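You operate a simulated robot arm through the tools that you are given. There is no shell and no other tool. Be economical: measure what you need, move in short steps, check, and stop when the job is done.

You are at the controls of a simulated two-armed robot. One attempt, no reset.

## Task
Take the yellow foam sleeve and put it on the grey square block. Then take the lid off the blue-lid jar and lay it down on the back of the clamp bench. Then put the blue tin on the work top of the stock rack away on the back of the side bench. Then take the long ply offcut and put it on the blue tape roll. Do these in the order given. Set down upright: blue tin.

Only the result counts: the job must be done as asked and must still hold three seconds after the hand-in. Knocking over, shifting, dropping, spilling or breaking anything else fails it. A push-on lid holds only when it is set on centred and level and pressed home; a screw cap is set on level and turned clockwise until tight.

## Robot
Two 7-joint arms with two-finger parallel grippers on one trunk, on a base that drives. Base frame: it is fixed to the floor where the robot stands at the start and does not move with it; the origin is under the middle of the robot, x ahead of it, y to its left, z up; the surface under the hand at the start is at about z = 880. Units: mm, degrees, N and s.
The left shoulder is at the start at [86, 174, 1146], the right one opposite. With the tool pointing down near the work surface each hand reaches from about 300 to 720 mm from the robot's upright axis, wherever it stands, measured 20 degrees to its own side. Places, roughly: back of the side bench (13x46 cm) [-1180, 7260, 860]; blue tape roll (7x7x3 cm) [700, -500, 900]; blue tin [500, -250, 1000]; blue-lid jar [750, 1000, 1000]; grey square block (5x5x3 cm) [-2100, 1500, 900]; long ply offcut (5x4x3 cm) [700, -200, 900]; yellow foam sleeve (4x4x6 cm) [500, -200, 500]. Payload 3.6 kg a hand.
The tool frame of a hand sits at the grasp point between the pads (the TCP): z along the fingers, y along the line on which they close. The tips reach 30 mm beyond it. Largest opening 110 mm; finger width 20, thickness 10; the body of the gripper, 48 by 112 mm, starts 55 mm behind the TCP.
Orientation is told as [roll, pitch, yaw] about the base's x, y, z axes, in that order, counted from this pose: with the fingers straight down and closing along the base's y, the tool's x points along the base's -x, its y along +y and its z along -z.

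## Interface
- The arms move only by the tool drive_tool. It takes "left_deltas", "right_deltas" or both (then of equal length, played together; a hand with none holds still); each is a list of rows, each an object (a shift or turn left out is 0, a gripper value left out holds the last) with "rotation": the turn, a rotation vector about the tool's x, y, z in degrees, a list of three; "travel": the shift along the tool's x, y, z in mm, a list of three; "jaw": the gripper command, from -1 (shut) to 1 (fully open), values between in proportion. In form: [{"rotation": [ax, ay, az], "travel": [tx, ty, tz], "jaw": jaw}, ...]. A call has 1 to 10 rows; each row shifts and turns the commanded pose from where the row before left it, along the tool's axes as they then stand. Each row takes 0.2 s and may step no farther than 50 mm and 8.6 degrees from the row before; otherwise, or with a gripper value out of range, the whole call is refused. A pose out of reach is approached as far as the arm can. The call stops where the force on the tool passes 40 N (or 10 N more than at its start, if that is more) or the arm is blocked; 0.2 s more then pass. Each finger travels about 153 mm/s and halts on what it meets, pressing with about 23 N; the grip force reading is that of the motor and also rises with nothing between the fingers. The clock runs only during rows and for 0.2 s after the last one: add rows that do not move to give the fingers time. The reply holds the time, the measured pose of the TCP, the force on the tool along the base axes, the opening and the grip force, in the units named above and with some noise, with the torque about the TCP (base axes, N m) and any sound that the robot's microphone picked up.
- Cameras (640 x 400 px; columns grow to the right, rows downward): "scene" is now at [171.5, -58.6, 1311.1]; the picture's right is [-0.47, -0.89, 0.00], its down [-0.55, 0.29, -0.78] and it looks along [0.69, -0.36, -0.62] (base axes); focal length 273 px, centre (320, 200). "left" rides on the left gripper at [72, -17, -103] in its tool frame; the picture's right is [0.23, 0.97, 0.00], its down [-0.76, 0.18, -0.62] and it looks along [-0.61, 0.14, 0.78] (tool axes); focal length 222 px, centre (320, 200). "right" rides on the right gripper at [72, 17, -103] in its tool frame; the picture's right is [-0.23, 0.97, 0.00], its down [-0.76, -0.18, -0.62] and it looks along [-0.61, -0.14, 0.78] (tool axes); focal length 222 px, centre (320, 200). There is no depth. A picture from a camera that has moved, and an enlarged one, comes with that camera's place and axes in the base frame and with its lens. The place of the scene camera against the robot may be out by one fixed shift of up to 25 mm in any direction.
- camera(camera): a new picture of that camera. No time passes.
- raise_lower(by): slides the trunk up (or, below 0, down) by that many mm; the arms and the scene camera ride with it, the base frame stays. It gives what a move gives, with no picture.
- steer(legs): drives the robot by 1 to 6 legs, each [ahead, left, turn to the left] in mm, mm and degrees, along the robot's own axes; the way and the turn of a leg run together, so that a leg with both is an arc; at most 1500 mm and 180 degrees a leg. The arms and the cameras ride along, it lands a little off, and it stops where it bumps. It gives what a move gives.
- aim_head(pan, tilt): turns the head with the scene camera to pan (to the left, within 86 degrees either way) and tilt (down, from -29 to 69), counted from straight ahead of the robot. It gives what a move gives.
- enlarge(camera, box): a new picture of the part [left, top, right, bottom] of that camera's present view, enlarged. No time passes.
- job_done(): hands the job in; it is judged then, once.

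Go step by step. Nothing tells you exact positions but the pictures and the camera data: compare them with the known pose of the tool, close in by small moves and look again before you grip or let go. The budget is 165 turns and 118 pictures, counting those below and the enlarged ones. Unless the task says otherwise, let go and move clear before handing in.

The tools are called after "Emit:" by a JSON object that holds its "name" and its "arguments". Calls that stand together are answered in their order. drive_tool: Moves the arms, as the interface text tells. Its arguments: {"type":"object","properties":{"left_deltas":{"type":"array","items":{"type":"object","properties":{"rotation":{"type":"array","items":{"type":"number"}},"travel":{"type":"array","items":{"type":"number"}},"jaw":{"type":"number"}}}},"right_deltas":{"type":"array","items":{"type":"object","properties":{"rotation":{"type":"array","items":{"type":"number"}},"travel":{"type":"array","items":{"type":"number"}},"jaw":{"type":"number"}}}}},"required":[]} The other tools are called the same way: raise_lower (by) slides the trunk up or down; steer (legs) drives the base; aim_head (pan, tilt) turns the head that bears the scene camera; camera (camera) takes a picture; enlarge (camera, box) takes an enlarged picture of a part of a camera's view; job_done () hands the job in.

At the start:

```text
time: 0.0
left_ee_pos: [348.5, -23.7, 1168.8]
left_tcp_rot: [0.0, 0.0, 0.0]
left_contact_force: [0.6, 0.1, -0.6]
left_moment: [0.0, 0.01, -0.01]
left_finger_gap: 110.2
left_grasp_force: 0.1
right_ee_pos: [381.6, -422.5, 1142.3]
right_tcp_rot: [0.0, 0.0, -0.1]
right_contact_force: [-0.2, 0.6, -0.5]
right_moment: [0.01, 0.0, 0.02]
right_finger_gap: 109.8
right_grasp_force: 0.0
trunk travel left (down, up): [-263.0, 500.0]
robot x, y, heading: [0.8, -1.7, -0.1]
head pan, tilt: [-27.7, 38.4]
```

scene: 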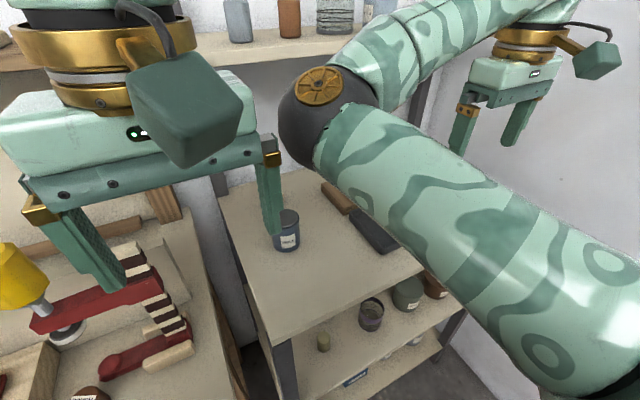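
right: 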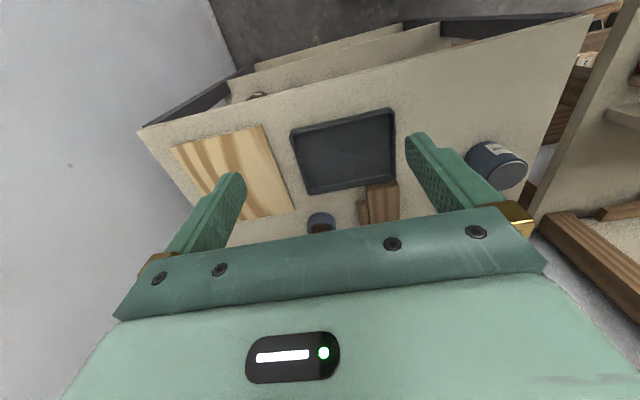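
left: 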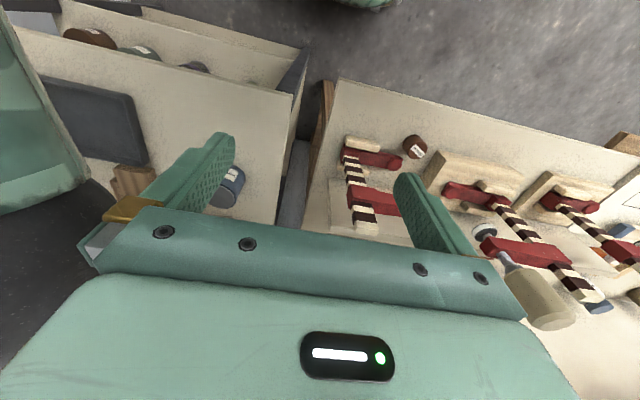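

I see the stock rack ahead to the right, with the blue tin on its top and lower shelves holding small items, and the clamp bench ahead to the left. I'll look around before moving.

Emit:
{"name": "aim_head", "arguments": {"pan": -20, "tilt": 60}}

Emit:
{"name": "camera", "arguments": {"camera": "scene"}}

Emit:
{"name": "aim_head", "arguments": {"pan": 60, "tilt": 25}}

Emit:
{"name": "camera", "arguments": {"camera": "scene"}}

```text
time: 0.8
left_ee_pos: [348.7, -23.7, 1168.2]
left_tcp_rot: [0.0, 0.0, 0.0]
left_contact_force: [0.7, -0.9, 0.4]
left_moment: [-0.01, 0.01, 0.02]
left_finger_gap: 110.0
left_grasp_force: 0.0
right_ee_pos: [381.1, -423.1, 1143.1]
right_tcp_rot: [-0.1, 0.0, 0.0]
right_contact_force: [-0.3, 0.3, 0.3]
right_moment: [0.04, -0.01, 0.0]
right_finger_gap: 109.7
right_grasp_force: 0.1
trunk travel left (down, up): [-263.0, 500.0]
robot x, y, heading: [-3.6, -3.0, 0.2]
head pan, tilt: [-20.0, 60.0]
```

```text
114 pictures are left
camera scene: at [158.0, -41.4, 1282.0], right [-0.34, -0.94, 0.0], down [-0.81, 0.3, -0.5], along [0.47, -0.17, -0.87], focal length 273 px, centre (320, 200)
```

scene: 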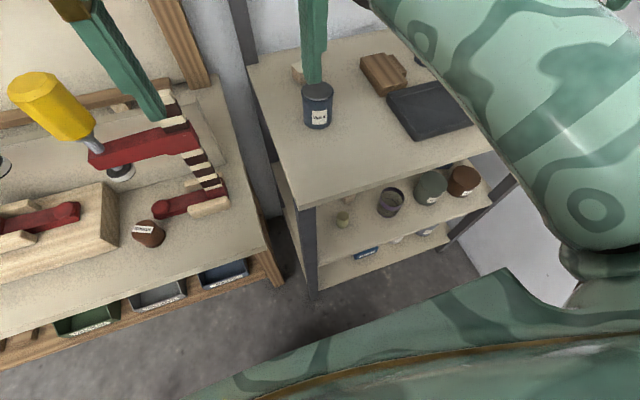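

```text
time: 2.4
left_ee_pos: [347.1, -25.0, 1169.0]
left_tcp_rot: [0.0, 0.1, 0.0]
left_contact_force: [0.0, 0.0, 0.1]
left_moment: [0.0, -0.01, 0.01]
left_finger_gap: 110.3
left_grasp_force: 0.0
right_ee_pos: [382.5, -422.7, 1142.8]
right_tcp_rot: [0.0, -0.1, 0.0]
right_contact_force: [-0.4, -0.4, 0.7]
right_moment: [-0.01, 0.0, 0.01]
right_finger_gap: 109.9
right_grasp_force: 0.0
trunk travel left (down, up): [-263.0, 500.0]
robot x, y, heading: [5.7, 2.5, -0.1]
head pan, tilt: [60.0, 25.0]
```

```text
113 pictures are left
camera scene: at [141.5, 61.2, 1332.0], right [0.87, -0.5, 0.0], down [-0.21, -0.37, -0.91], along [0.45, 0.78, -0.42], focal length 273 px, centre (320, 200)
```

scene: 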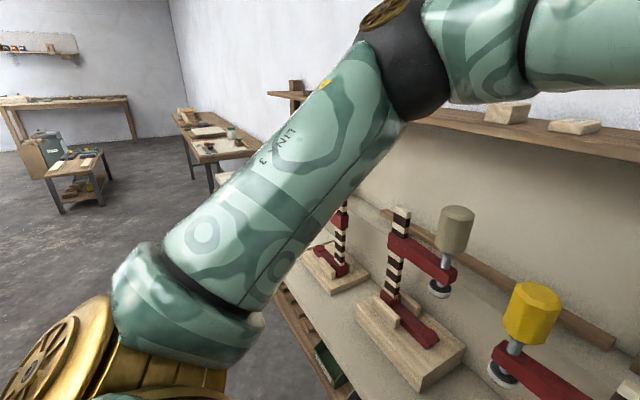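

The sleeve looks to be on the rack's middle shelf at about (495, -240, 500). I'll back off so the arms clear the bench before I lower the trunk.

Emit:
{"name": "steer", "arguments": {"legs": [[-350, 0, 0]]}}

Emit:
{"name": "aim_head", "arguments": {"pan": -20, "tilt": 35}}

Emit:
{"name": "camera", "arguments": {"camera": "scene"}}

```text
time: 4.7
left_ee_pos: [-3.9, -25.1, 1168.4]
left_tcp_rot: [-0.1, 0.0, -0.1]
left_contact_force: [-0.5, 0.1, 0.9]
left_moment: [0.01, -0.02, -0.02]
left_finger_gap: 109.9
left_grasp_force: 0.0
right_ee_pos: [29.5, -423.3, 1143.9]
right_tcp_rot: [0.0, 0.0, -0.1]
right_contact_force: [-0.8, 0.1, 0.1]
right_moment: [0.0, -0.03, -0.01]
right_finger_gap: 110.0
right_grasp_force: 0.0
trunk travel left (down, up): [-263.0, 500.0]
robot x, y, heading: [-350.3, 0.0, -0.2]
head pan, tilt: [60.0, 25.0]
```

```text
time: 6.2
left_ee_pos: [-2.2, -24.7, 1169.1]
left_tcp_rot: [0.0, -0.1, -0.1]
left_contact_force: [-0.2, 0.6, 0.2]
left_moment: [0.03, -0.03, -0.01]
left_finger_gap: 110.1
left_grasp_force: 0.1
right_ee_pos: [31.1, -424.0, 1143.3]
right_tcp_rot: [0.0, 0.1, -0.1]
right_contact_force: [-0.2, 0.0, 0.4]
right_moment: [0.01, 0.0, 0.01]
right_finger_gap: 110.2
right_grasp_force: 0.0
trunk travel left (down, up): [-263.0, 500.0]
robot x, y, heading: [-350.5, 2.8, 0.0]
head pan, tilt: [-20.0, 35.0]
```

```text
112 pictures are left
camera scene: at [-172.3, -48.6, 1316.2], right [-0.34, -0.94, 0.0], down [-0.54, 0.2, -0.82], along [0.77, -0.28, -0.57], focal length 273 px, centre (320, 200)
```

scene: 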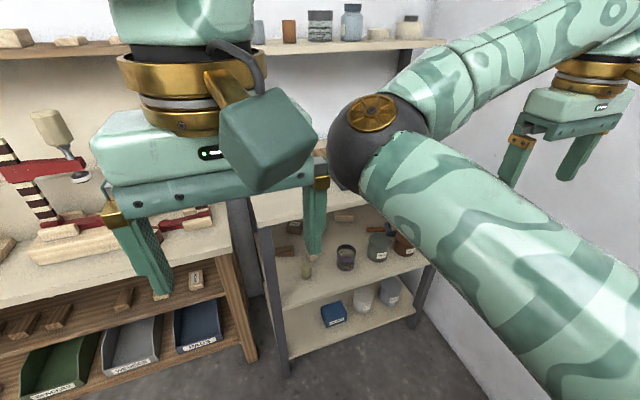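

The view is clear. I'll move the left hand out to the left and tilt the right hand's fingers forward by about 45°.

Emit:
{"name": "drive_tool", "arguments": {"left_deltas": [{"travel": [0, 45, 0]}, {"travel": [0, 45, 0]}, {"travel": [0, 45, 0]}, {"travel": [0, 45, 0]}, {"travel": [0, 45, 0]}, {"travel": [0, 45, 0]}], "right_deltas": [{"rotation": [0, -7.5, 0], "jaw": 0.3}, {"rotation": [0, -7.5, 0]}, {"rotation": [0, -7.5, 0]}, {"rotation": [0, -7.5, 0]}, {"rotation": [0, -7.5, 0]}, {"rotation": [0, -7.5, 0]}]}}

Emit:
{"name": "raise_lower", "arguments": {"by": -240}}

Emit:
{"name": "camera", "arguments": {"camera": "scene"}}

Emit:
{"name": "camera", "arguments": {"camera": "right"}}

```text
time: 7.6
left_ee_pos: [1.4, 30.3, 1166.2]
left_tcp_rot: [-0.2, -0.3, -0.2]
left_contact_force: [0.2, -0.2, 0.2]
left_moment: [-0.01, 0.02, 0.02]
left_finger_gap: 110.0
left_grasp_force: 0.1
left hand out of reach, approached as far as the arm can: row 2, 3, 4, 5, 6
right_ee_pos: [30.8, -424.4, 1143.4]
right_tcp_rot: [0.0, -45.2, -0.1]
right_contact_force: [0.0, 0.9, 0.0]
right_moment: [0.02, 0.0, 0.04]
right_finger_gap: 71.4
right_grasp_force: 0.1
trunk travel left (down, up): [-263.0, 500.0]
robot x, y, heading: [-350.3, -0.4, -0.2]
head pan, tilt: [-20.0, 35.0]
```

```text
time: 10.1
left_ee_pos: [98.2, 30.9, 838.3]
left_tcp_rot: [-0.2, 17.8, 0.0]
left_contact_force: [-0.3, 0.3, 0.7]
left_moment: [0.02, -0.01, -0.05]
left_finger_gap: 109.8
left_grasp_force: 0.1
right_ee_pos: [61.7, -423.1, 879.2]
right_tcp_rot: [0.0, -39.1, -0.1]
right_contact_force: [-0.9, -0.4, 0.2]
right_moment: [-0.01, 0.0, 0.0]
right_finger_gap: 71.4
right_grasp_force: 0.1
trunk travel left (down, up): [-23.0, 740.0]
robot x, y, heading: [-350.3, 0.4, 0.0]
head pan, tilt: [-20.0, 35.0]
```

```text
111 pictures are left
camera scene: at [-33.5, -48.8, 1061.8], right [-0.34, -0.94, 0.0], down [-0.54, 0.2, -0.82], along [0.77, -0.28, -0.57], focal length 273 px, centre (320, 200)
```

scene: 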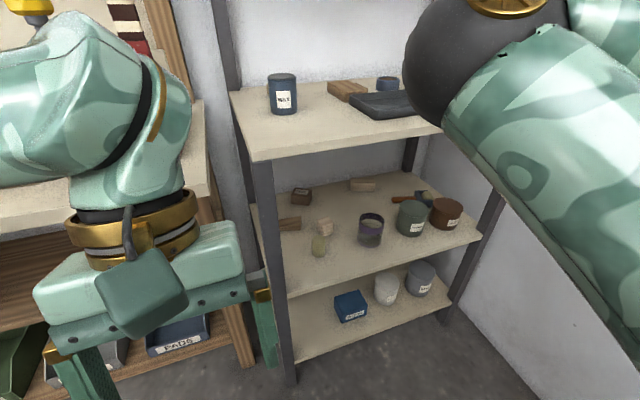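

```text
110 pictures are left
camera right: at [-60.0, -406.4, 913.1], right [0.18, 0.97, 0.14], down [0.2, -0.18, 0.96], along [0.96, -0.14, -0.22], focal length 222 px, centre (320, 200)
```

right: 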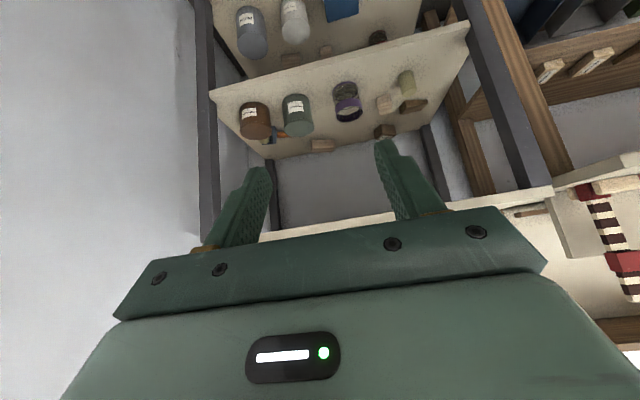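

The first triangulation puts the sleeve at about (470, -235, 520–550). I'll fold the left hand up and bring the right hand lower and more in line, then look again.

Emit:
{"name": "drive_tool", "arguments": {"left_deltas": [{"travel": [20.7, 0, -37]}, {"travel": [20.7, 0, -37]}, {"travel": [20.7, 0, -37]}, {"travel": [20.7, 0, -37]}, {"travel": [20.7, 0, -37]}, {"travel": [20.7, 0, -37]}], "right_deltas": [{"rotation": [0, -6, 0]}, {"travel": [12, 24, 38]}, {"travel": [12, 24, 38]}, {"travel": [12, 24, 38]}, {"travel": [12, 24, 38]}, {"travel": [12, 24, 38]}]}}

Emit:
{"name": "camera", "arguments": {"camera": "scene"}}

Emit:
{"name": "camera", "arguments": {"camera": "right"}}

```text
time: 11.5
left_ee_pos: [98.7, 30.7, 836.8]
left_tcp_rot: [-0.2, 18.0, 0.0]
left_contact_force: [0.3, 0.4, 0.2]
left_moment: [0.03, 0.01, 0.0]
left_finger_gap: 110.0
left_grasp_force: 0.1
left hand out of reach, approached as far as the arm can: row 1, 2, 3, 4, 5, 6
right_ee_pos: [171.9, -410.4, 725.2]
right_tcp_rot: [0.2, -45.2, -0.1]
right_contact_force: [0.3, -0.9, -0.5]
right_moment: [0.0, 0.02, 0.0]
right_finger_gap: 71.5
right_grasp_force: 0.1
right hand out of reach, approached as far as the arm can: row 1, 2, 3, 4, 5, 6
trunk travel left (down, up): [-23.0, 740.0]
robot x, y, heading: [-350.3, -1.9, -0.1]
head pan, tilt: [-20.0, 35.0]
```

```text
109 pictures are left
camera scene: at [-31.8, -49.2, 1060.9], right [-0.34, -0.94, 0.0], down [-0.54, 0.2, -0.82], along [0.77, -0.28, -0.58], focal length 273 px, centre (320, 200)
```

scene: 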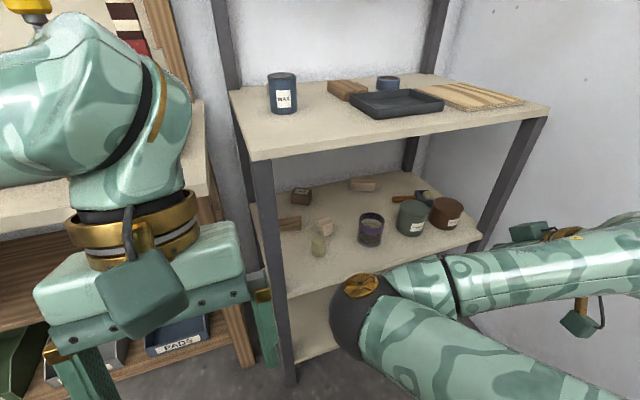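

```text
108 pictures are left
camera right: at [46.8, -394.1, 746.6], right [0.16, 0.97, 0.16], down [0.09, -0.18, 0.98], along [0.98, -0.14, -0.12], focal length 222 px, centre (320, 200)
```

right: 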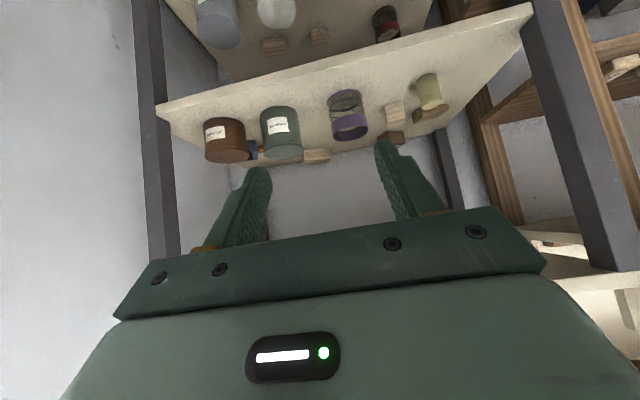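

The arms' near limit is what binds here. I'll approach the rack from the right, turned about 30° left, so the right hand reaches in and the left hand stays over open floor.

Emit:
{"name": "steer", "arguments": {"legs": [[-150, 0, 0], [0, 0, 30], [0, -455, 0]]}}

Emit:
{"name": "aim_head", "arguments": {"pan": -25, "tilt": 35}}

Emit:
{"name": "camera", "arguments": {"camera": "scene"}}

Emit:
{"name": "camera", "arguments": {"camera": "right"}}

```text
time: 16.7
left_ee_pos: [100.0, -146.9, 837.5]
left_tcp_rot: [-0.2, 17.8, 29.9]
left_contact_force: [-0.4, 0.1, -0.9]
left_moment: [-0.03, -0.01, 0.0]
left_finger_gap: 109.8
left_grasp_force: 0.0
right_ee_pos: [384.0, -491.7, 727.2]
right_tcp_rot: [0.1, -45.2, 29.9]
right_contact_force: [0.8, 0.3, 0.2]
right_moment: [-0.03, -0.01, 0.0]
right_finger_gap: 71.7
right_grasp_force: 0.0
trunk travel left (down, up): [-23.0, 740.0]
robot x, y, heading: [-268.7, -393.4, 29.7]
head pan, tilt: [-20.0, 35.0]
```

```text
time: 17.3
left_ee_pos: [101.2, -146.8, 837.6]
left_tcp_rot: [-0.2, 18.0, 30.0]
left_contact_force: [-0.5, -0.2, 0.2]
left_moment: [0.01, 0.02, -0.01]
left_finger_gap: 110.0
left_grasp_force: 0.0
right_ee_pos: [384.1, -493.8, 727.2]
right_tcp_rot: [0.1, -45.2, 29.9]
right_contact_force: [0.3, -0.2, 0.5]
right_moment: [0.03, 0.0, 0.04]
right_finger_gap: 71.5
right_grasp_force: 0.0
trunk travel left (down, up): [-23.0, 740.0]
robot x, y, heading: [-270.4, -395.0, 30.0]
head pan, tilt: [-25.0, 35.0]
```

```text
107 pictures are left
camera scene: at [18.3, -291.3, 1061.4], right [0.09, -1.0, 0.0], down [-0.57, -0.05, -0.82], along [0.82, 0.07, -0.57], focal length 273 px, centre (320, 200)
```

scene: 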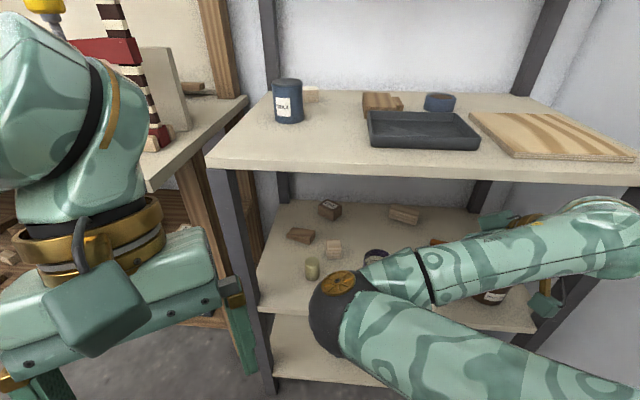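

```text
106 pictures are left
camera right: at [267.4, -540.7, 747.8], right [-0.35, 0.92, 0.16], down [0.17, -0.11, 0.98], along [0.92, 0.37, -0.12], focal length 222 px, centre (320, 200)
```

right: 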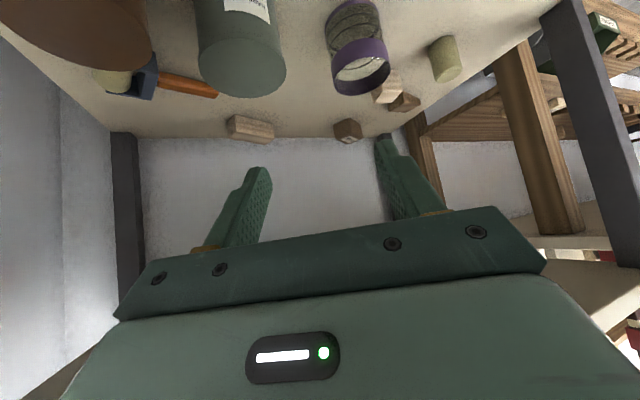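

The sleeve triangulates to about (463, -234, 543), standing on the shelf. I'll move the right hand to a hover point 120 mm back along the finger axis.

Emit:
{"name": "drive_tool", "arguments": {"right_deltas": [{"travel": [-2, 31, 25]}, {"travel": [-2, 31, 25]}, {"travel": [-2, 31, 25]}, {"travel": [-2, 31, 25]}, {"travel": [-2, 31, 25]}, {"travel": [-2, 31, 24]}, {}]}}

Emit:
{"name": "camera", "arguments": {"camera": "right"}}

Emit:
{"name": "camera", "arguments": {"camera": "scene"}}

```text
time: 18.9
left_ee_pos: [101.1, -147.0, 836.9]
left_tcp_rot: [-0.2, 18.0, 29.9]
left_contact_force: [-0.5, -0.4, -0.2]
left_moment: [0.01, 0.0, 0.01]
left_finger_gap: 110.2
left_grasp_force: 0.2
right_ee_pos: [403.1, -279.6, 647.2]
right_tcp_rot: [-1.5, -47.4, 30.4]
right_contact_force: [0.6, -0.3, 0.3]
right_moment: [0.0, 0.03, -0.01]
right_finger_gap: 71.6
right_grasp_force: 0.1
trunk travel left (down, up): [-23.0, 740.0]
robot x, y, heading: [-270.7, -396.3, 30.0]
head pan, tilt: [-25.0, 35.0]
```

```text
105 pictures are left
camera right: at [285.9, -325.5, 662.6], right [-0.34, 0.93, 0.15], down [0.13, -0.11, 0.99], along [0.93, 0.36, -0.08], focal length 222 px, centre (320, 200)
```

right: 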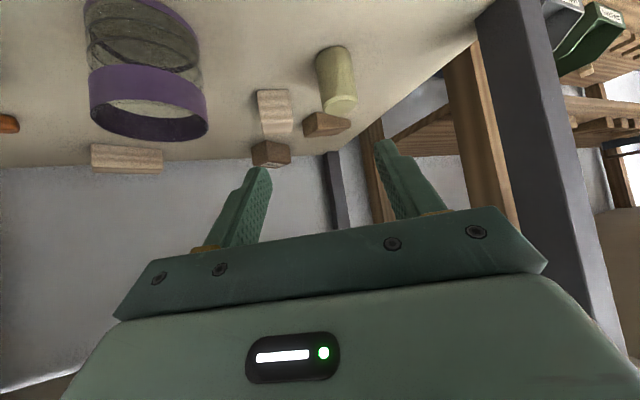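

```text
104 pictures are left
camera scene: at [18.2, -291.3, 1061.5], right [0.09, -1.0, 0.0], down [-0.57, -0.05, -0.82], along [0.82, 0.07, -0.57], focal length 273 px, centre (320, 200)
```

scene: 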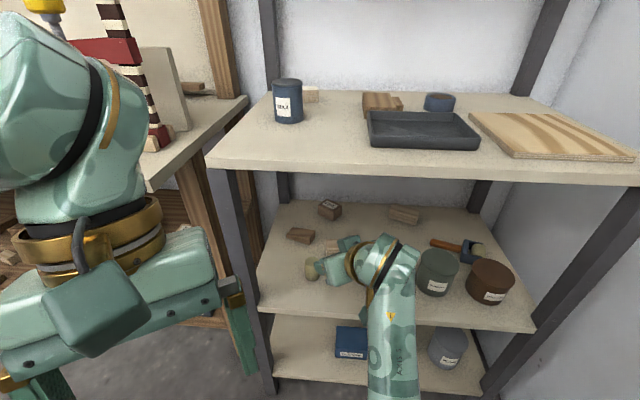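

The hand is well lined up, and the sleeve refines to about (476, -214, 525). I'll advance most of the way, then check.

Emit:
{"name": "drive_tool", "arguments": {"right_deltas": [{"travel": [4, 7, 27]}, {"travel": [4, 7, 27]}, {"travel": [4, 6, 27]}, {}]}}

Emit:
{"name": "camera", "arguments": {"camera": "right"}}

```text
time: 19.9
left_ee_pos: [100.8, -146.4, 836.3]
left_tcp_rot: [-0.2, 17.8, 30.0]
left_contact_force: [0.1, -0.8, 0.4]
left_moment: [0.0, 0.0, -0.01]
left_finger_gap: 110.0
left_grasp_force: 0.1
right_ee_pos: [427.7, -241.8, 564.3]
right_tcp_rot: [-2.3, -45.0, 31.4]
right_contact_force: [0.0, -0.3, -0.5]
right_moment: [0.04, 0.01, -0.02]
right_finger_gap: 71.4
right_grasp_force: 0.0
trunk travel left (down, up): [-23.0, 740.0]
robot x, y, heading: [-269.8, -399.0, 29.7]
head pan, tilt: [-25.0, 35.0]
```

```text
103 pictures are left
camera right: at [310.6, -289.7, 583.9], right [-0.35, 0.93, 0.13], down [0.16, -0.08, 0.98], along [0.92, 0.36, -0.12], focal length 222 px, centre (320, 200)
```

right: 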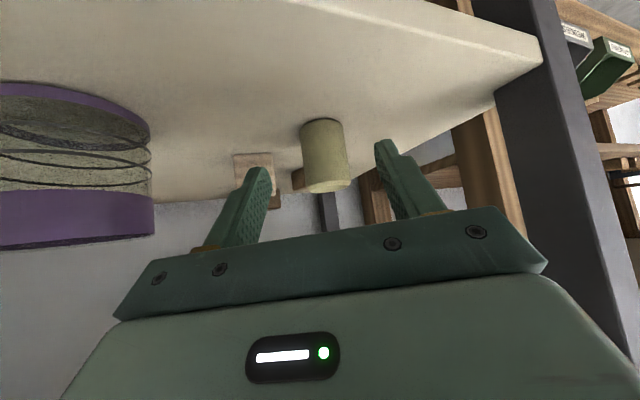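

The sleeve sits between the fingers' path. I'll slide forward to it and close.

Emit:
{"name": "drive_tool", "arguments": {"right_deltas": [{"travel": [-8, 0, 21]}, {"travel": [-8, 0, 21]}, {"travel": [-7, 0, 22]}, {}, {}]}}

Emit:
{"name": "camera", "arguments": {"camera": "right"}}

```text
time: 21.1
left_ee_pos: [100.5, -146.7, 837.3]
left_tcp_rot: [-0.1, 17.9, 30.0]
left_contact_force: [0.5, 0.5, 0.3]
left_moment: [-0.01, -0.01, 0.02]
left_finger_gap: 110.0
left_grasp_force: 0.0
right_ee_pos: [474.3, -203.5, 537.3]
right_tcp_rot: [0.1, -45.2, 30.0]
right_contact_force: [-0.7, 1.6, 0.7]
right_moment: [0.02, -0.01, -0.01]
right_finger_gap: 71.4
right_grasp_force: 0.1
trunk travel left (down, up): [-23.0, 740.0]
robot x, y, heading: [-269.0, -395.6, 29.9]
head pan, tilt: [-25.0, 35.0]
```

```text
102 pictures are left
camera right: at [358.6, -250.0, 557.3], right [-0.35, 0.92, 0.16], down [0.17, -0.11, 0.98], along [0.92, 0.37, -0.12], focal length 222 px, centre (320, 200)
```

right: 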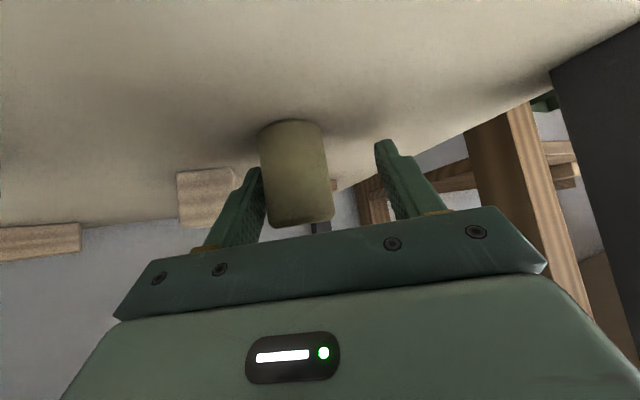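

The sleeve is about 15 mm to one side of centre. I'll correct that and then close the jaw.

Emit:
{"name": "drive_tool", "arguments": {"right_deltas": [{"travel": [0, -15, 3]}, {}, {"jaw": -0.2}, {"jaw": -0.6}, {"jaw": -1}, {}, {}]}}

Emit:
{"name": "camera", "arguments": {"camera": "right"}}

```text
time: 22.7
left_ee_pos: [100.4, -147.0, 836.5]
left_tcp_rot: [-0.2, 17.9, 30.0]
left_contact_force: [0.6, -0.2, 1.5]
left_moment: [-0.01, -0.01, -0.01]
left_finger_gap: 110.1
left_grasp_force: 0.1
right_ee_pos: [484.6, -214.8, 535.5]
right_tcp_rot: [0.2, -45.2, 29.9]
right_contact_force: [-0.8, -0.2, -0.2]
right_moment: [-0.05, 0.01, 0.04]
right_finger_gap: 36.3
right_grasp_force: 23.2
trunk travel left (down, up): [-23.0, 740.0]
robot x, y, heading: [-273.6, -400.0, 29.8]
head pan, tilt: [-25.0, 35.0]
```

```text
101 pictures are left
camera right: at [368.0, -261.7, 555.2], right [-0.35, 0.92, 0.16], down [0.17, -0.11, 0.98], along [0.92, 0.37, -0.12], focal length 222 px, centre (320, 200)
```

right: 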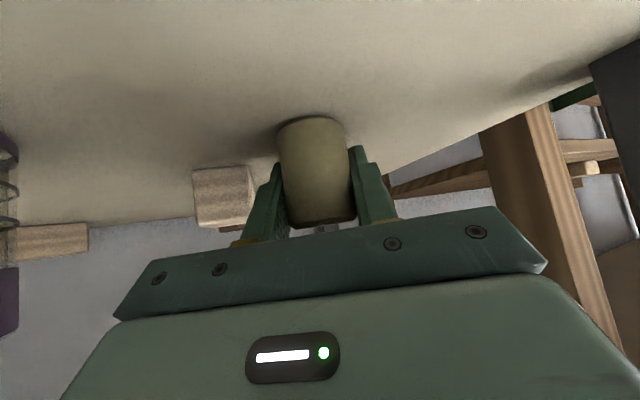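

The sleeve is gripped at a 36 mm gap. I'll lift it a little and drive straight back out of the rack.

Emit:
{"name": "drive_tool", "arguments": {"right_deltas": [{"travel": [-14, 0, -14]}, {"travel": [-14, 0, -14]}, {"travel": [-7, 0, -7]}, {}]}}

Emit:
{"name": "steer", "arguments": {"legs": [[-346, 200, 0]]}}

Emit:
{"name": "camera", "arguments": {"camera": "right"}}

Emit:
{"name": "camera", "arguments": {"camera": "scene"}}

```text
time: 23.7
left_ee_pos: [101.3, -146.4, 837.9]
left_tcp_rot: [-0.3, 17.9, 30.0]
left_contact_force: [-0.4, -0.2, 0.3]
left_moment: [-0.01, -0.02, 0.02]
left_finger_gap: 110.0
left_grasp_force: 0.1
right_ee_pos: [484.5, -213.1, 584.6]
right_tcp_rot: [0.0, -45.3, 30.0]
right_contact_force: [-0.8, 0.4, 0.1]
right_moment: [0.0, -0.02, -0.04]
right_finger_gap: 36.3
right_grasp_force: 22.7
trunk travel left (down, up): [-23.0, 740.0]
robot x, y, heading: [-273.5, -396.0, 29.9]
head pan, tilt: [-25.0, 35.0]
```

```text
time: 26.2
left_ee_pos: [-298.2, -143.0, 836.7]
left_tcp_rot: [-0.2, 17.8, 30.2]
left_contact_force: [-0.2, -0.3, -0.2]
left_moment: [-0.03, 0.01, 0.01]
left_finger_gap: 110.0
left_grasp_force: 0.1
right_ee_pos: [87.5, -209.4, 583.8]
right_tcp_rot: [0.1, -45.2, 30.2]
right_contact_force: [0.4, -0.5, -0.2]
right_moment: [0.01, 0.01, -0.01]
right_finger_gap: 36.2
right_grasp_force: 23.2
trunk travel left (down, up): [-23.0, 740.0]
robot x, y, heading: [-669.8, -392.9, 29.9]
head pan, tilt: [-25.0, 35.0]
```

```text
100 pictures are left
camera right: at [-29.7, -257.2, 604.7], right [-0.35, 0.92, 0.16], down [0.17, -0.11, 0.98], along [0.92, 0.37, -0.12], focal length 222 px, centre (320, 200)
```

right: 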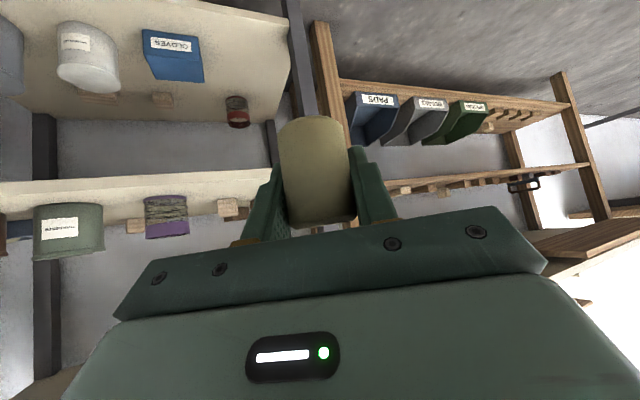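

```text
99 pictures are left
camera scene: at [-379.6, -288.0, 1061.5], right [0.09, -1.0, 0.0], down [-0.57, -0.05, -0.82], along [0.82, 0.07, -0.57], focal length 273 px, centre (320, 200)
```

scene: 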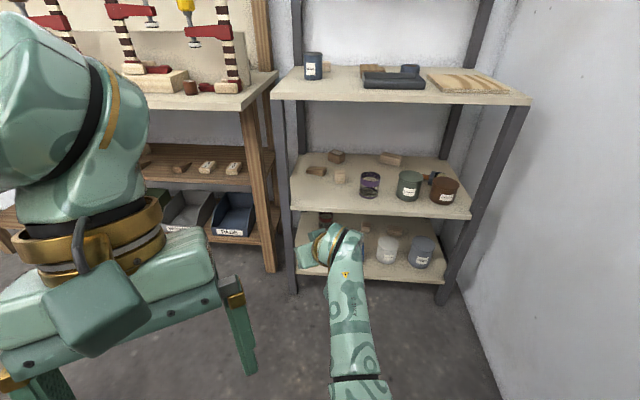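

The sleeve is held clear of the rack. I'll turn toward the grey block's table, raise the trunk and look.

Emit:
{"name": "steer", "arguments": {"legs": [[0, 0, 97]]}}

Emit:
{"name": "raise_lower", "arguments": {"by": 240}}

Emit:
{"name": "aim_head", "arguments": {"pan": 0, "tilt": 15}}

Emit:
{"name": "camera", "arguments": {"camera": "scene"}}

```text
time: 30.7
left_ee_pos: [-966.6, -57.0, 837.5]
left_tcp_rot: [-0.2, 18.0, 127.3]
left_contact_force: [0.1, -0.3, 1.0]
left_moment: [0.0, 0.01, 0.0]
left_finger_gap: 109.8
left_grasp_force: 0.0
right_ee_pos: [-950.0, 333.4, 584.0]
right_tcp_rot: [0.1, -45.2, 127.3]
right_contact_force: [1.3, 0.7, 0.0]
right_moment: [-0.01, 0.03, -0.01]
right_finger_gap: 36.3
right_grasp_force: 22.7
trunk travel left (down, up): [-23.0, 740.0]
robot x, y, heading: [-668.8, -394.2, 127.3]
head pan, tilt: [-25.0, 35.0]
```

```text
time: 33.2
left_ee_pos: [-932.3, -103.6, 1139.4]
left_tcp_rot: [-0.6, 6.5, 127.6]
left_contact_force: [0.7, -0.5, 0.1]
left_moment: [0.0, 0.01, 0.01]
left_finger_gap: 110.2
left_grasp_force: 0.0
right_ee_pos: [-949.7, 332.7, 823.0]
right_tcp_rot: [0.1, -45.1, 127.3]
right_contact_force: [-0.8, -1.0, -0.9]
right_moment: [-0.03, 0.05, 0.0]
right_finger_gap: 36.0
right_grasp_force: 23.0
trunk travel left (down, up): [-263.0, 500.0]
robot x, y, heading: [-667.6, -396.4, 127.6]
head pan, tilt: [-25.0, 35.0]
```

```text
time: 34.1
left_ee_pos: [-933.0, -104.0, 1140.2]
left_tcp_rot: [-0.5, 6.5, 127.5]
left_contact_force: [0.3, -0.1, -0.7]
left_moment: [0.02, 0.04, 0.05]
left_finger_gap: 109.8
left_grasp_force: 0.1
right_ee_pos: [-948.6, 331.7, 823.8]
right_tcp_rot: [0.1, -45.2, 127.3]
right_contact_force: [0.2, 1.2, 0.6]
right_moment: [0.0, -0.01, 0.0]
right_finger_gap: 36.0
right_grasp_force: 22.9
trunk travel left (down, up): [-263.0, 500.0]
robot x, y, heading: [-669.1, -391.7, 127.4]
head pan, tilt: [0.0, 15.0]
```

```text
98 pictures are left
camera scene: at [-784.9, -263.3, 1348.1], right [0.8, 0.61, 0.0], down [0.16, -0.21, -0.97], along [-0.58, 0.77, -0.26], focal length 273 px, centre (320, 200)
```

scene: 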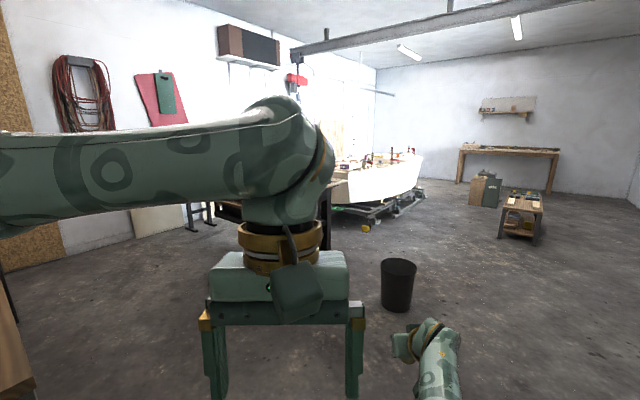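

The left arm blocks the view of the block's table. I'll move it out to the left and look again.

Emit:
{"name": "drive_tool", "arguments": {"left_deltas": [{"travel": [-10, 5, 30]}, {"travel": [-10, 40, 20]}, {"travel": [-10, 40, 15]}, {"travel": [-10, 40, 15]}, {"travel": [-10, 40, 15]}, {"travel": [-10, 40, 15]}, {"travel": [-5, 30, 15]}]}}

Emit:
{"name": "aim_head", "arguments": {"pan": 5, "tilt": 20}}

Emit:
{"name": "camera", "arguments": {"camera": "scene"}}

```text
time: 35.7
left_ee_pos: [-1148.0, -206.8, 1005.9]
left_tcp_rot: [-0.6, 6.5, 127.4]
left_contact_force: [-0.2, 0.4, -0.1]
left_moment: [0.03, -0.02, 0.01]
left_finger_gap: 109.9
left_grasp_force: 0.0
right_ee_pos: [-950.1, 332.3, 824.1]
right_tcp_rot: [0.0, -45.2, 127.4]
right_contact_force: [-0.3, 0.2, 0.6]
right_moment: [0.01, 0.0, 0.01]
right_finger_gap: 36.0
right_grasp_force: 22.8
trunk travel left (down, up): [-263.0, 500.0]
robot x, y, heading: [-670.9, -397.4, 127.4]
head pan, tilt: [0.0, 15.0]
```

```text
time: 36.4
left_ee_pos: [-1147.3, -206.3, 1006.7]
left_tcp_rot: [-0.6, 6.5, 127.5]
left_contact_force: [0.8, -0.1, -0.9]
left_moment: [0.0, -0.02, -0.03]
left_finger_gap: 110.2
left_grasp_force: 0.0
right_ee_pos: [-949.4, 332.7, 824.1]
right_tcp_rot: [0.1, -45.2, 127.2]
right_contact_force: [-0.2, -0.1, 0.7]
right_moment: [0.01, 0.03, 0.04]
right_finger_gap: 35.9
right_grasp_force: 23.1
trunk travel left (down, up): [-263.0, 500.0]
robot x, y, heading: [-667.7, -397.3, 127.4]
head pan, tilt: [5.0, 20.0]
```

```text
97 pictures are left
camera scene: at [-791.0, -268.9, 1340.1], right [0.74, 0.67, 0.0], down [0.23, -0.25, -0.94], along [-0.63, 0.7, -0.34], focal length 273 px, centre (320, 200)
```

scene: 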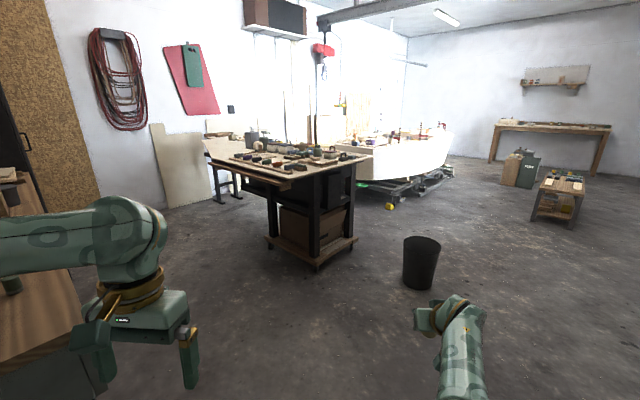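

Now the dark-legged table at about (-2100, 1500) is in view. I'll enlarge its top.

Emit:
{"name": "enlarge", "arguments": {"camera": "scene", "box": [190, 120, 390, 245]}}

```text
3.20 times, centred on (290, 182) of scene
camera zoom: at [-791.0, -268.9, 1340.1], right [0.74, 0.67, 0.0], down [0.23, -0.25, -0.94], along [-0.63, 0.7, -0.34], focal length 874 px, centre (416, 256)
```

zoom: 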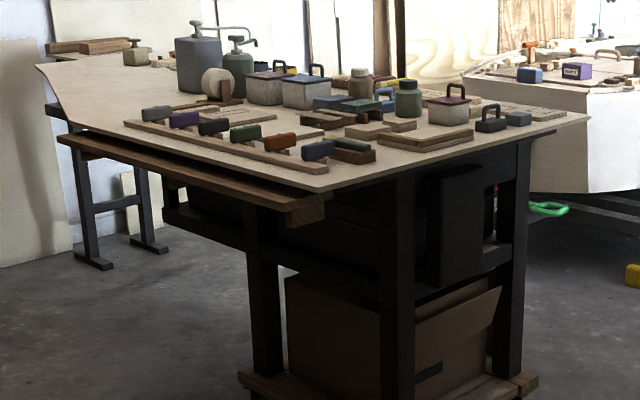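

The table's near edge runs along x ≈ -2018. I'll raise the trunk so the sleeve clears the clutter, then drive closer, staying clear of the bin at about (-1385, 1534).

Emit:
{"name": "raise_lower", "arguments": {"by": 260}}

Emit:
{"name": "steer", "arguments": {"legs": [[1200, -60, 0], [0, 0, 27]]}}

Emit:
{"name": "aim_head", "arguments": {"pan": -15, "tilt": 30}}

Emit:
{"name": "camera", "arguments": {"camera": "scene"}}

```text
time: 39.0
left_ee_pos: [-1147.3, -206.1, 1266.9]
left_tcp_rot: [-0.6, 6.5, 127.4]
left_contact_force: [-0.1, -0.3, 0.2]
left_moment: [0.0, -0.03, 0.03]
left_finger_gap: 110.2
left_grasp_force: 0.1
right_ee_pos: [-947.7, 331.3, 1116.2]
right_tcp_rot: [0.1, -47.7, 127.3]
right_contact_force: [-0.5, -0.3, 0.9]
right_moment: [0.01, -0.02, -0.02]
right_finger_gap: 36.1
right_grasp_force: 22.5
trunk travel left (down, up): [-523.0, 240.0]
robot x, y, heading: [-669.4, -395.9, 127.3]
head pan, tilt: [5.0, 20.0]
```

```text
time: 46.5
left_ee_pos: [-1864.7, 549.1, 1266.7]
left_tcp_rot: [-0.6, 6.4, 154.5]
left_contact_force: [-0.4, -1.0, -0.2]
left_moment: [0.01, -0.02, -0.01]
left_finger_gap: 110.0
left_grasp_force: 0.1
right_ee_pos: [-1929.4, 1119.4, 1116.6]
right_tcp_rot: [0.2, -47.8, 154.4]
right_contact_force: [-0.7, 0.0, -0.4]
right_moment: [0.01, 0.01, -0.01]
right_finger_gap: 36.2
right_grasp_force: 23.2
trunk travel left (down, up): [-523.0, 240.0]
robot x, y, heading: [-1348.6, 600.6, 154.2]
head pan, tilt: [5.0, 20.0]
```

```text
time: 47.3
left_ee_pos: [-1863.8, 550.3, 1266.4]
left_tcp_rot: [-0.5, 6.5, 154.5]
left_contact_force: [0.6, -0.6, -0.6]
left_moment: [0.02, 0.01, 0.01]
left_finger_gap: 109.9
left_grasp_force: 0.1
right_ee_pos: [-1929.6, 1118.8, 1115.7]
right_tcp_rot: [0.1, -47.8, 154.3]
right_contact_force: [1.3, 0.4, -0.2]
right_moment: [-0.03, 0.01, 0.0]
right_finger_gap: 36.2
right_grasp_force: 23.2
trunk travel left (down, up): [-523.0, 240.0]
robot x, y, heading: [-1353.4, 596.6, 154.2]
head pan, tilt: [-15.0, 30.0]
```

```text
95 pictures are left
camera scene: at [-1439.9, 648.0, 1587.2], right [0.65, 0.76, 0.0], down [0.38, -0.33, -0.87], along [-0.66, 0.56, -0.5], focal length 273 px, centre (320, 200)
```

scene: 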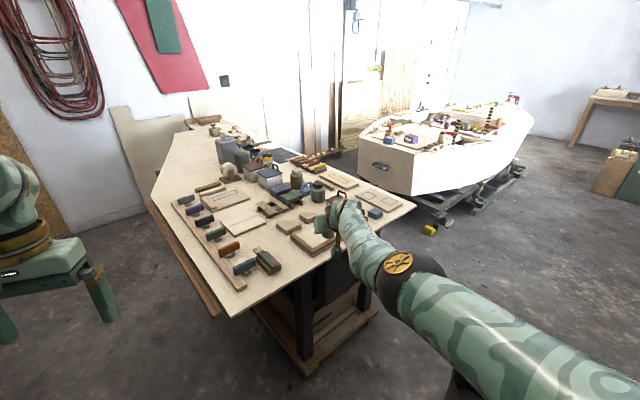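

The table edge is confirmed. I'll enlarge the area around the predicted block position.

Emit:
{"name": "enlarge", "arguments": {"camera": "scene", "box": [300, 170, 428, 250]}}

```text
5.00 times, centred on (364, 210) of scene
camera zoom: at [-1439.9, 648.0, 1587.2], right [0.65, 0.76, 0.0], down [0.38, -0.33, -0.87], along [-0.66, 0.56, -0.5], focal length 1366 px, centre (100, 150)
```

zoom: 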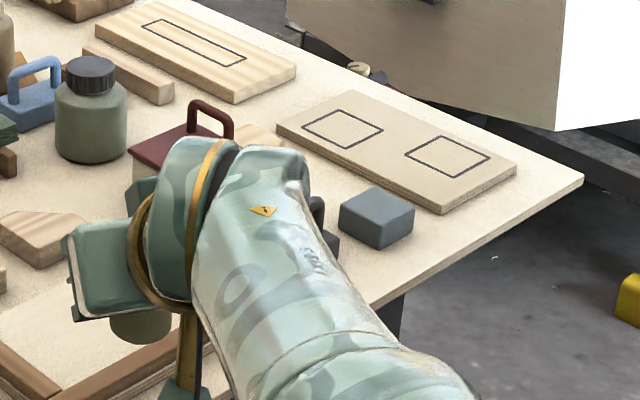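

The grey block is visible at roughly (-2085, 1525), near the table corner. I'll drive so that it lies about 600 mm off, on the right hand's side.

Emit:
{"name": "steer", "arguments": {"legs": [[504, -293, 0]]}}

Emit:
{"name": "aim_head", "arguments": {"pan": -10, "tilt": 50}}

Emit:
{"name": "camera", "arguments": {"camera": "scene"}}

Emit:
{"name": "camera", "arguments": {"camera": "right"}}

```text
time: 50.6
left_ee_pos: [-2191.1, 1034.7, 1266.5]
left_tcp_rot: [-0.6, 6.6, 154.5]
left_contact_force: [-0.2, 0.3, 0.6]
left_moment: [-0.01, -0.03, 0.04]
left_finger_gap: 110.0
left_grasp_force: 0.0
right_ee_pos: [-2255.4, 1602.7, 1116.3]
right_tcp_rot: [0.1, -47.6, 154.4]
right_contact_force: [-1.2, 0.0, -0.3]
right_moment: [-0.01, -0.02, 0.01]
right_finger_gap: 36.0
right_grasp_force: 23.2
trunk travel left (down, up): [-523.0, 240.0]
robot x, y, heading: [-1680.3, 1085.5, 154.2]
head pan, tilt: [-15.0, 30.0]
```

```text
time: 51.5
left_ee_pos: [-2190.3, 1034.6, 1266.7]
left_tcp_rot: [-0.7, 6.5, 154.5]
left_contact_force: [-0.5, -0.9, -0.1]
left_moment: [-0.03, 0.01, 0.01]
left_finger_gap: 110.0
left_grasp_force: 0.0
right_ee_pos: [-2255.9, 1604.1, 1116.9]
right_tcp_rot: [0.0, -47.8, 154.2]
right_contact_force: [-0.8, -0.2, 0.7]
right_moment: [0.0, -0.02, 0.0]
right_finger_gap: 36.2
right_grasp_force: 22.5
trunk travel left (down, up): [-523.0, 240.0]
robot x, y, heading: [-1680.8, 1080.7, 154.1]
head pan, tilt: [-10.0, 50.0]
```

```text
93 pictures are left
camera scene: at [-1759.6, 1117.9, 1557.7], right [0.58, 0.81, 0.0], down [0.62, -0.45, -0.64], along [-0.52, 0.38, -0.77], focal length 273 px, centre (320, 200)
```

scene: 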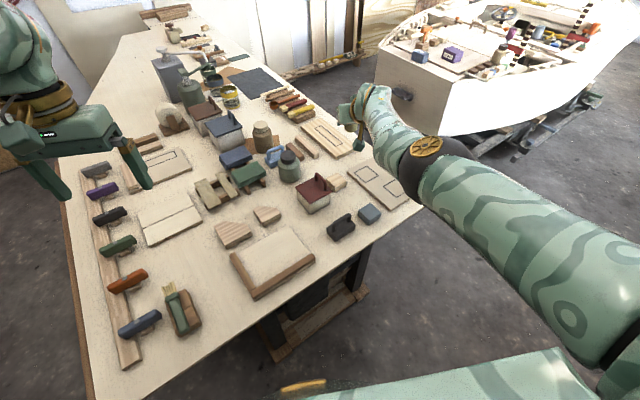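

```text
92 pictures are left
camera right: at [-2149.6, 1534.1, 1131.8], right [-0.56, -0.81, 0.17], down [0.03, 0.18, 0.98], along [-0.83, 0.56, -0.08], focal length 222 px, centre (320, 200)
```

right: 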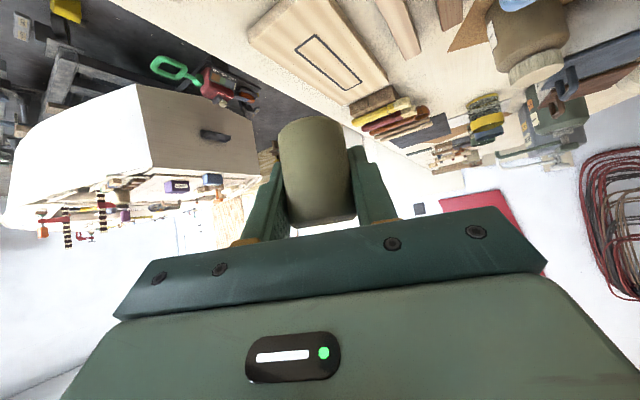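

I now estimate the block's centre at about (-2083, 1534, 897). I'll rotate the tool toward -x and bring it back and down to a viewing point in front of the block.

Emit:
{"name": "drive_tool", "arguments": {"right_deltas": [{"rotation": [0, 2.5, 0]}, {"rotation": [-4.8, 0, -4.8]}, {"rotation": [-4.8, 0, -4.8]}, {"rotation": [-4.8, 0, -4.8]}, {"travel": [40, 8, -25]}, {"travel": [40, 8, -25]}, {"travel": [40, 8, -25]}, {"travel": [40, 9, -20]}, {"travel": [39, 9, -17]}, {"travel": [39, 9, -17]}]}}

Emit:
{"name": "camera", "arguments": {"camera": "right"}}

Emit:
{"name": "camera", "arguments": {"camera": "scene"}}

```text
time: 53.7
left_ee_pos: [-2188.7, 1034.6, 1266.3]
left_tcp_rot: [-0.4, 6.4, 154.5]
left_contact_force: [0.0, 0.4, 0.6]
left_moment: [-0.02, -0.01, -0.01]
left_finger_gap: 110.0
left_grasp_force: 0.1
right_ee_pos: [-2145.7, 1621.7, 953.4]
right_tcp_rot: [0.0, -45.3, 174.7]
right_contact_force: [0.3, 0.8, 0.5]
right_moment: [0.02, -0.01, 0.02]
right_finger_gap: 36.0
right_grasp_force: 23.5
right hand out of reach, approached as far as the arm can: row 3, 4, 5, 6, 7, 8, 9, 10
trunk travel left (down, up): [-523.0, 240.0]
robot x, y, heading: [-1678.4, 1081.3, 154.5]
head pan, tilt: [-10.0, 50.0]
```

```text
91 pictures are left
camera right: at [-2023.4, 1592.4, 974.0], right [-0.25, -0.95, 0.16], down [-0.08, 0.18, 0.98], along [-0.97, 0.23, -0.12], focal length 222 px, centre (320, 200)
```

right: 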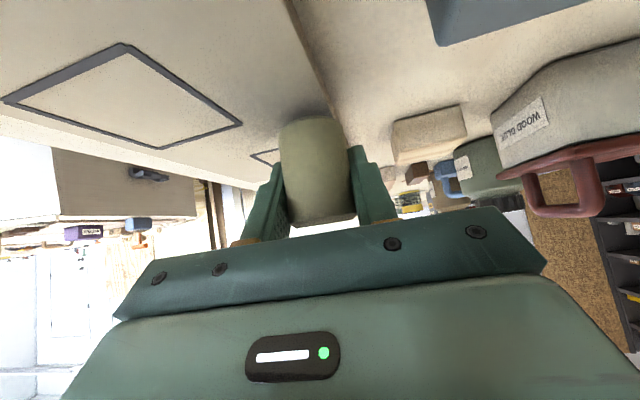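

```text
90 pictures are left
camera scene: at [-1759.1, 1118.6, 1557.7], right [0.58, 0.81, 0.0], down [0.62, -0.45, -0.64], along [-0.52, 0.38, -0.77], focal length 273 px, centre (320, 200)
```

scene: 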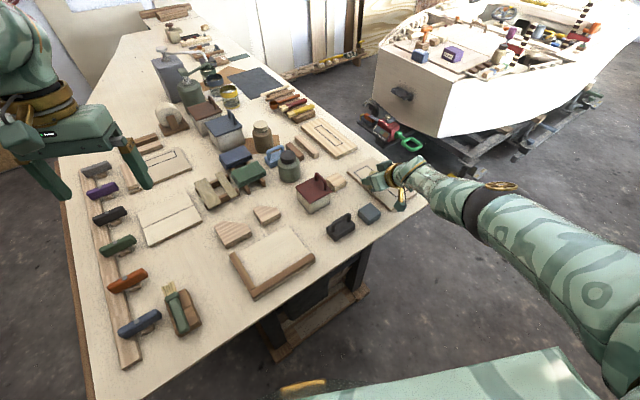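

The yaw toward -x pushed the arm to a joint limit. I'll raise the hand, turn it back in line with the robot, and re-approach.

Emit:
{"name": "drive_tool", "arguments": {"right_deltas": [{"travel": [-28, 0, -28]}, {"travel": [-28, 0, -28]}, {"travel": [-14, 0, -14]}, {"rotation": [5.6, 0, 5.6]}, {"rotation": [5.6, 0, 5.6]}, {}]}}

```text
time: 55.1
left_ee_pos: [-2188.7, 1035.3, 1266.6]
left_tcp_rot: [-0.4, 6.4, 154.5]
left_contact_force: [-0.6, -0.5, 0.8]
left_moment: [-0.02, -0.03, 0.03]
left_finger_gap: 110.1
left_grasp_force: 0.2
right_ee_pos: [-2188.6, 1650.8, 1027.5]
right_tcp_rot: [-0.1, -45.3, 158.9]
right_contact_force: [0.1, 0.5, 0.7]
right_moment: [0.02, -0.03, 0.01]
right_finger_gap: 36.2
right_grasp_force: 23.2
right hand out of reach, approached as far as the arm can: row 1, 2, 3, 4, 5
trunk travel left (down, up): [-523.0, 240.0]
robot x, y, heading: [-1678.9, 1083.7, 154.3]
head pan, tilt: [-10.0, 50.0]
```

I'll shift it left and back toward the point above the block and see whether it is reachable.

Emit:
{"name": "drive_tool", "arguments": {"right_deltas": [{"travel": [0, 18, 0]}, {"travel": [12, 18, -12]}, {"travel": [25, 18, -25]}, {"travel": [25, 16, -25]}, {"travel": [20, 0, -20]}, {}]}}

Emit:
{"name": "camera", "arguments": {"camera": "right"}}

```text
time: 56.5
left_ee_pos: [-2190.4, 1035.2, 1266.8]
left_tcp_rot: [-0.6, 6.5, 154.5]
left_contact_force: [-0.3, 0.5, -0.4]
left_moment: [-0.01, 0.01, 0.02]
left_finger_gap: 110.0
left_grasp_force: 0.0
right_ee_pos: [-2201.9, 1580.6, 981.6]
right_tcp_rot: [0.0, -45.3, 158.8]
right_contact_force: [0.4, 0.3, -0.6]
right_moment: [0.0, 0.01, 0.03]
right_finger_gap: 36.1
right_grasp_force: 22.8
right hand out of reach, approached as far as the arm can: row 2, 3, 4, 5
trunk travel left (down, up): [-523.0, 240.0]
robot x, y, heading: [-1681.8, 1081.7, 154.2]
head pan, tilt: [-10.0, 50.0]
```

```text
89 pictures are left
camera right: at [-2091.3, 1519.4, 1002.0], right [-0.5, -0.85, 0.16], down [-0.02, 0.2, 0.98], along [-0.87, 0.49, -0.12], focal length 222 px, centre (320, 200)
```

right: 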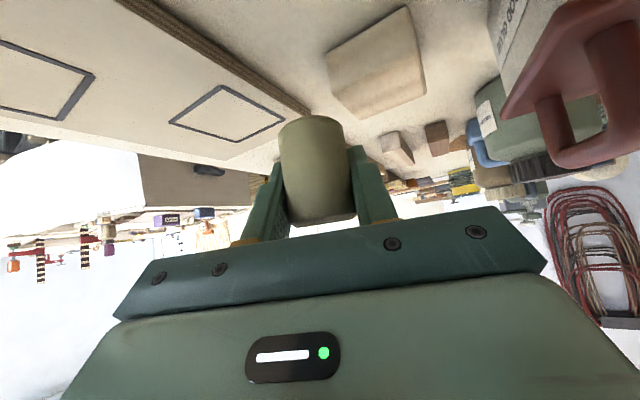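

The hand can't pull back further in this posture, so I'll raise the trunk slightly and back the base about 128 mm to bring the hand over the block.

Emit:
{"name": "raise_lower", "arguments": {"by": 40}}

Emit:
{"name": "steer", "arguments": {"legs": [[-150, -9, 0]]}}

Emit:
{"name": "camera", "arguments": {"camera": "right"}}

Emit:
{"name": "camera", "arguments": {"camera": "scene"}}

```text
time: 57.3
left_ee_pos: [-2189.9, 1035.1, 1306.3]
left_tcp_rot: [-0.5, 6.6, 154.5]
left_contact_force: [1.0, 0.5, -0.4]
left_moment: [-0.01, -0.02, -0.01]
left_finger_gap: 110.1
left_grasp_force: 0.1
right_ee_pos: [-2199.4, 1580.9, 1019.7]
right_tcp_rot: [0.1, -45.3, 158.8]
right_contact_force: [0.0, 0.1, 0.1]
right_moment: [0.02, 0.01, 0.02]
right_finger_gap: 36.0
right_grasp_force: 23.3
trunk travel left (down, up): [-563.0, 200.0]
robot x, y, heading: [-1679.0, 1080.4, 154.3]
head pan, tilt: [-10.0, 50.0]
```

```text
time: 58.7
left_ee_pos: [-2051.2, 977.2, 1306.7]
left_tcp_rot: [-0.6, 6.5, 154.5]
left_contact_force: [0.2, 1.1, -0.5]
left_moment: [-0.01, 0.02, 0.0]
left_finger_gap: 109.9
left_grasp_force: 0.0
right_ee_pos: [-2060.2, 1522.7, 1020.9]
right_tcp_rot: [0.0, -45.3, 158.9]
right_contact_force: [-0.4, -0.4, -0.5]
right_moment: [0.01, 0.0, 0.0]
right_finger_gap: 35.9
right_grasp_force: 23.2
trunk travel left (down, up): [-563.0, 200.0]
robot x, y, heading: [-1539.6, 1023.7, 154.0]
head pan, tilt: [-10.0, 50.0]
```

```text
88 pictures are left
camera right: at [-1950.0, 1462.1, 1041.5], right [-0.5, -0.85, 0.16], down [-0.02, 0.2, 0.98], along [-0.87, 0.49, -0.12], focal length 222 px, centre (320, 200)
```

right: 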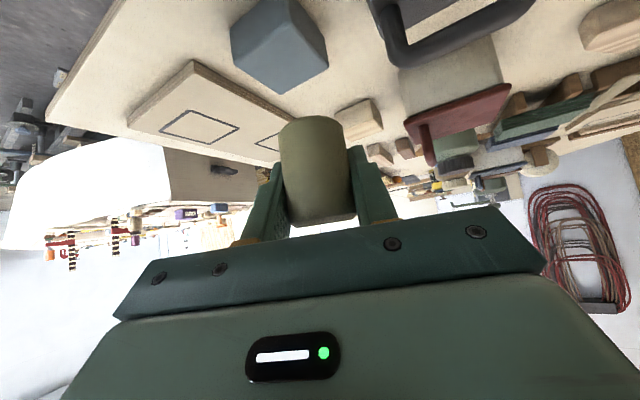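

```text
87 pictures are left
camera scene: at [-1616.6, 1059.0, 1597.8], right [0.58, 0.81, 0.0], down [0.62, -0.45, -0.64], along [-0.52, 0.38, -0.77], focal length 273 px, centre (320, 200)
```

scene: 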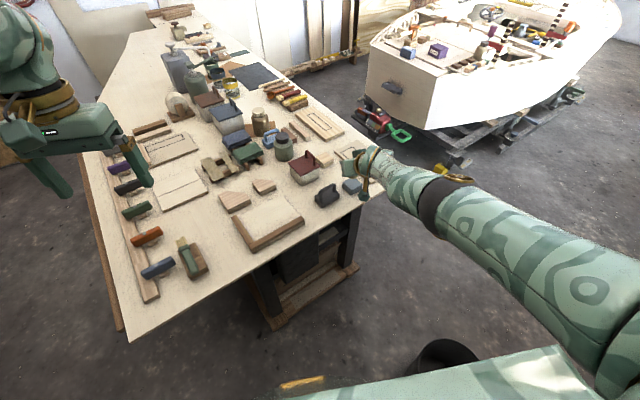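

The grey block is now in the right camera's view. I'll enlarge it for precise localisation.

Emit:
{"name": "enlarge", "arguments": {"camera": "right", "box": [200, 0, 376, 110]}}

```text
3.64 times, centred on (288, 55) of right
camera zoom: at [-1950.0, 1462.1, 1041.5], right [-0.5, -0.85, 0.16], down [-0.02, 0.2, 0.98], along [-0.87, 0.49, -0.12], focal length 808 px, centre (436, 727)
```

zoom: 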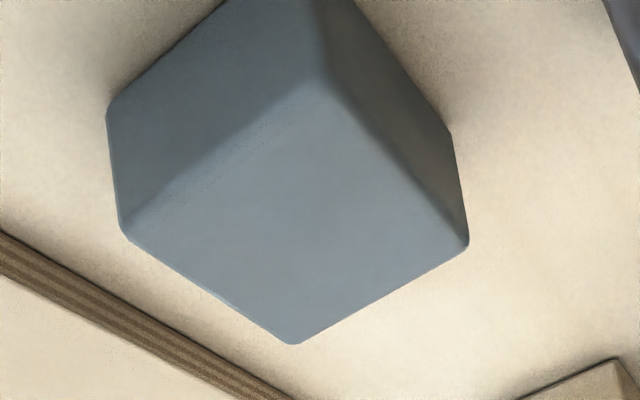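

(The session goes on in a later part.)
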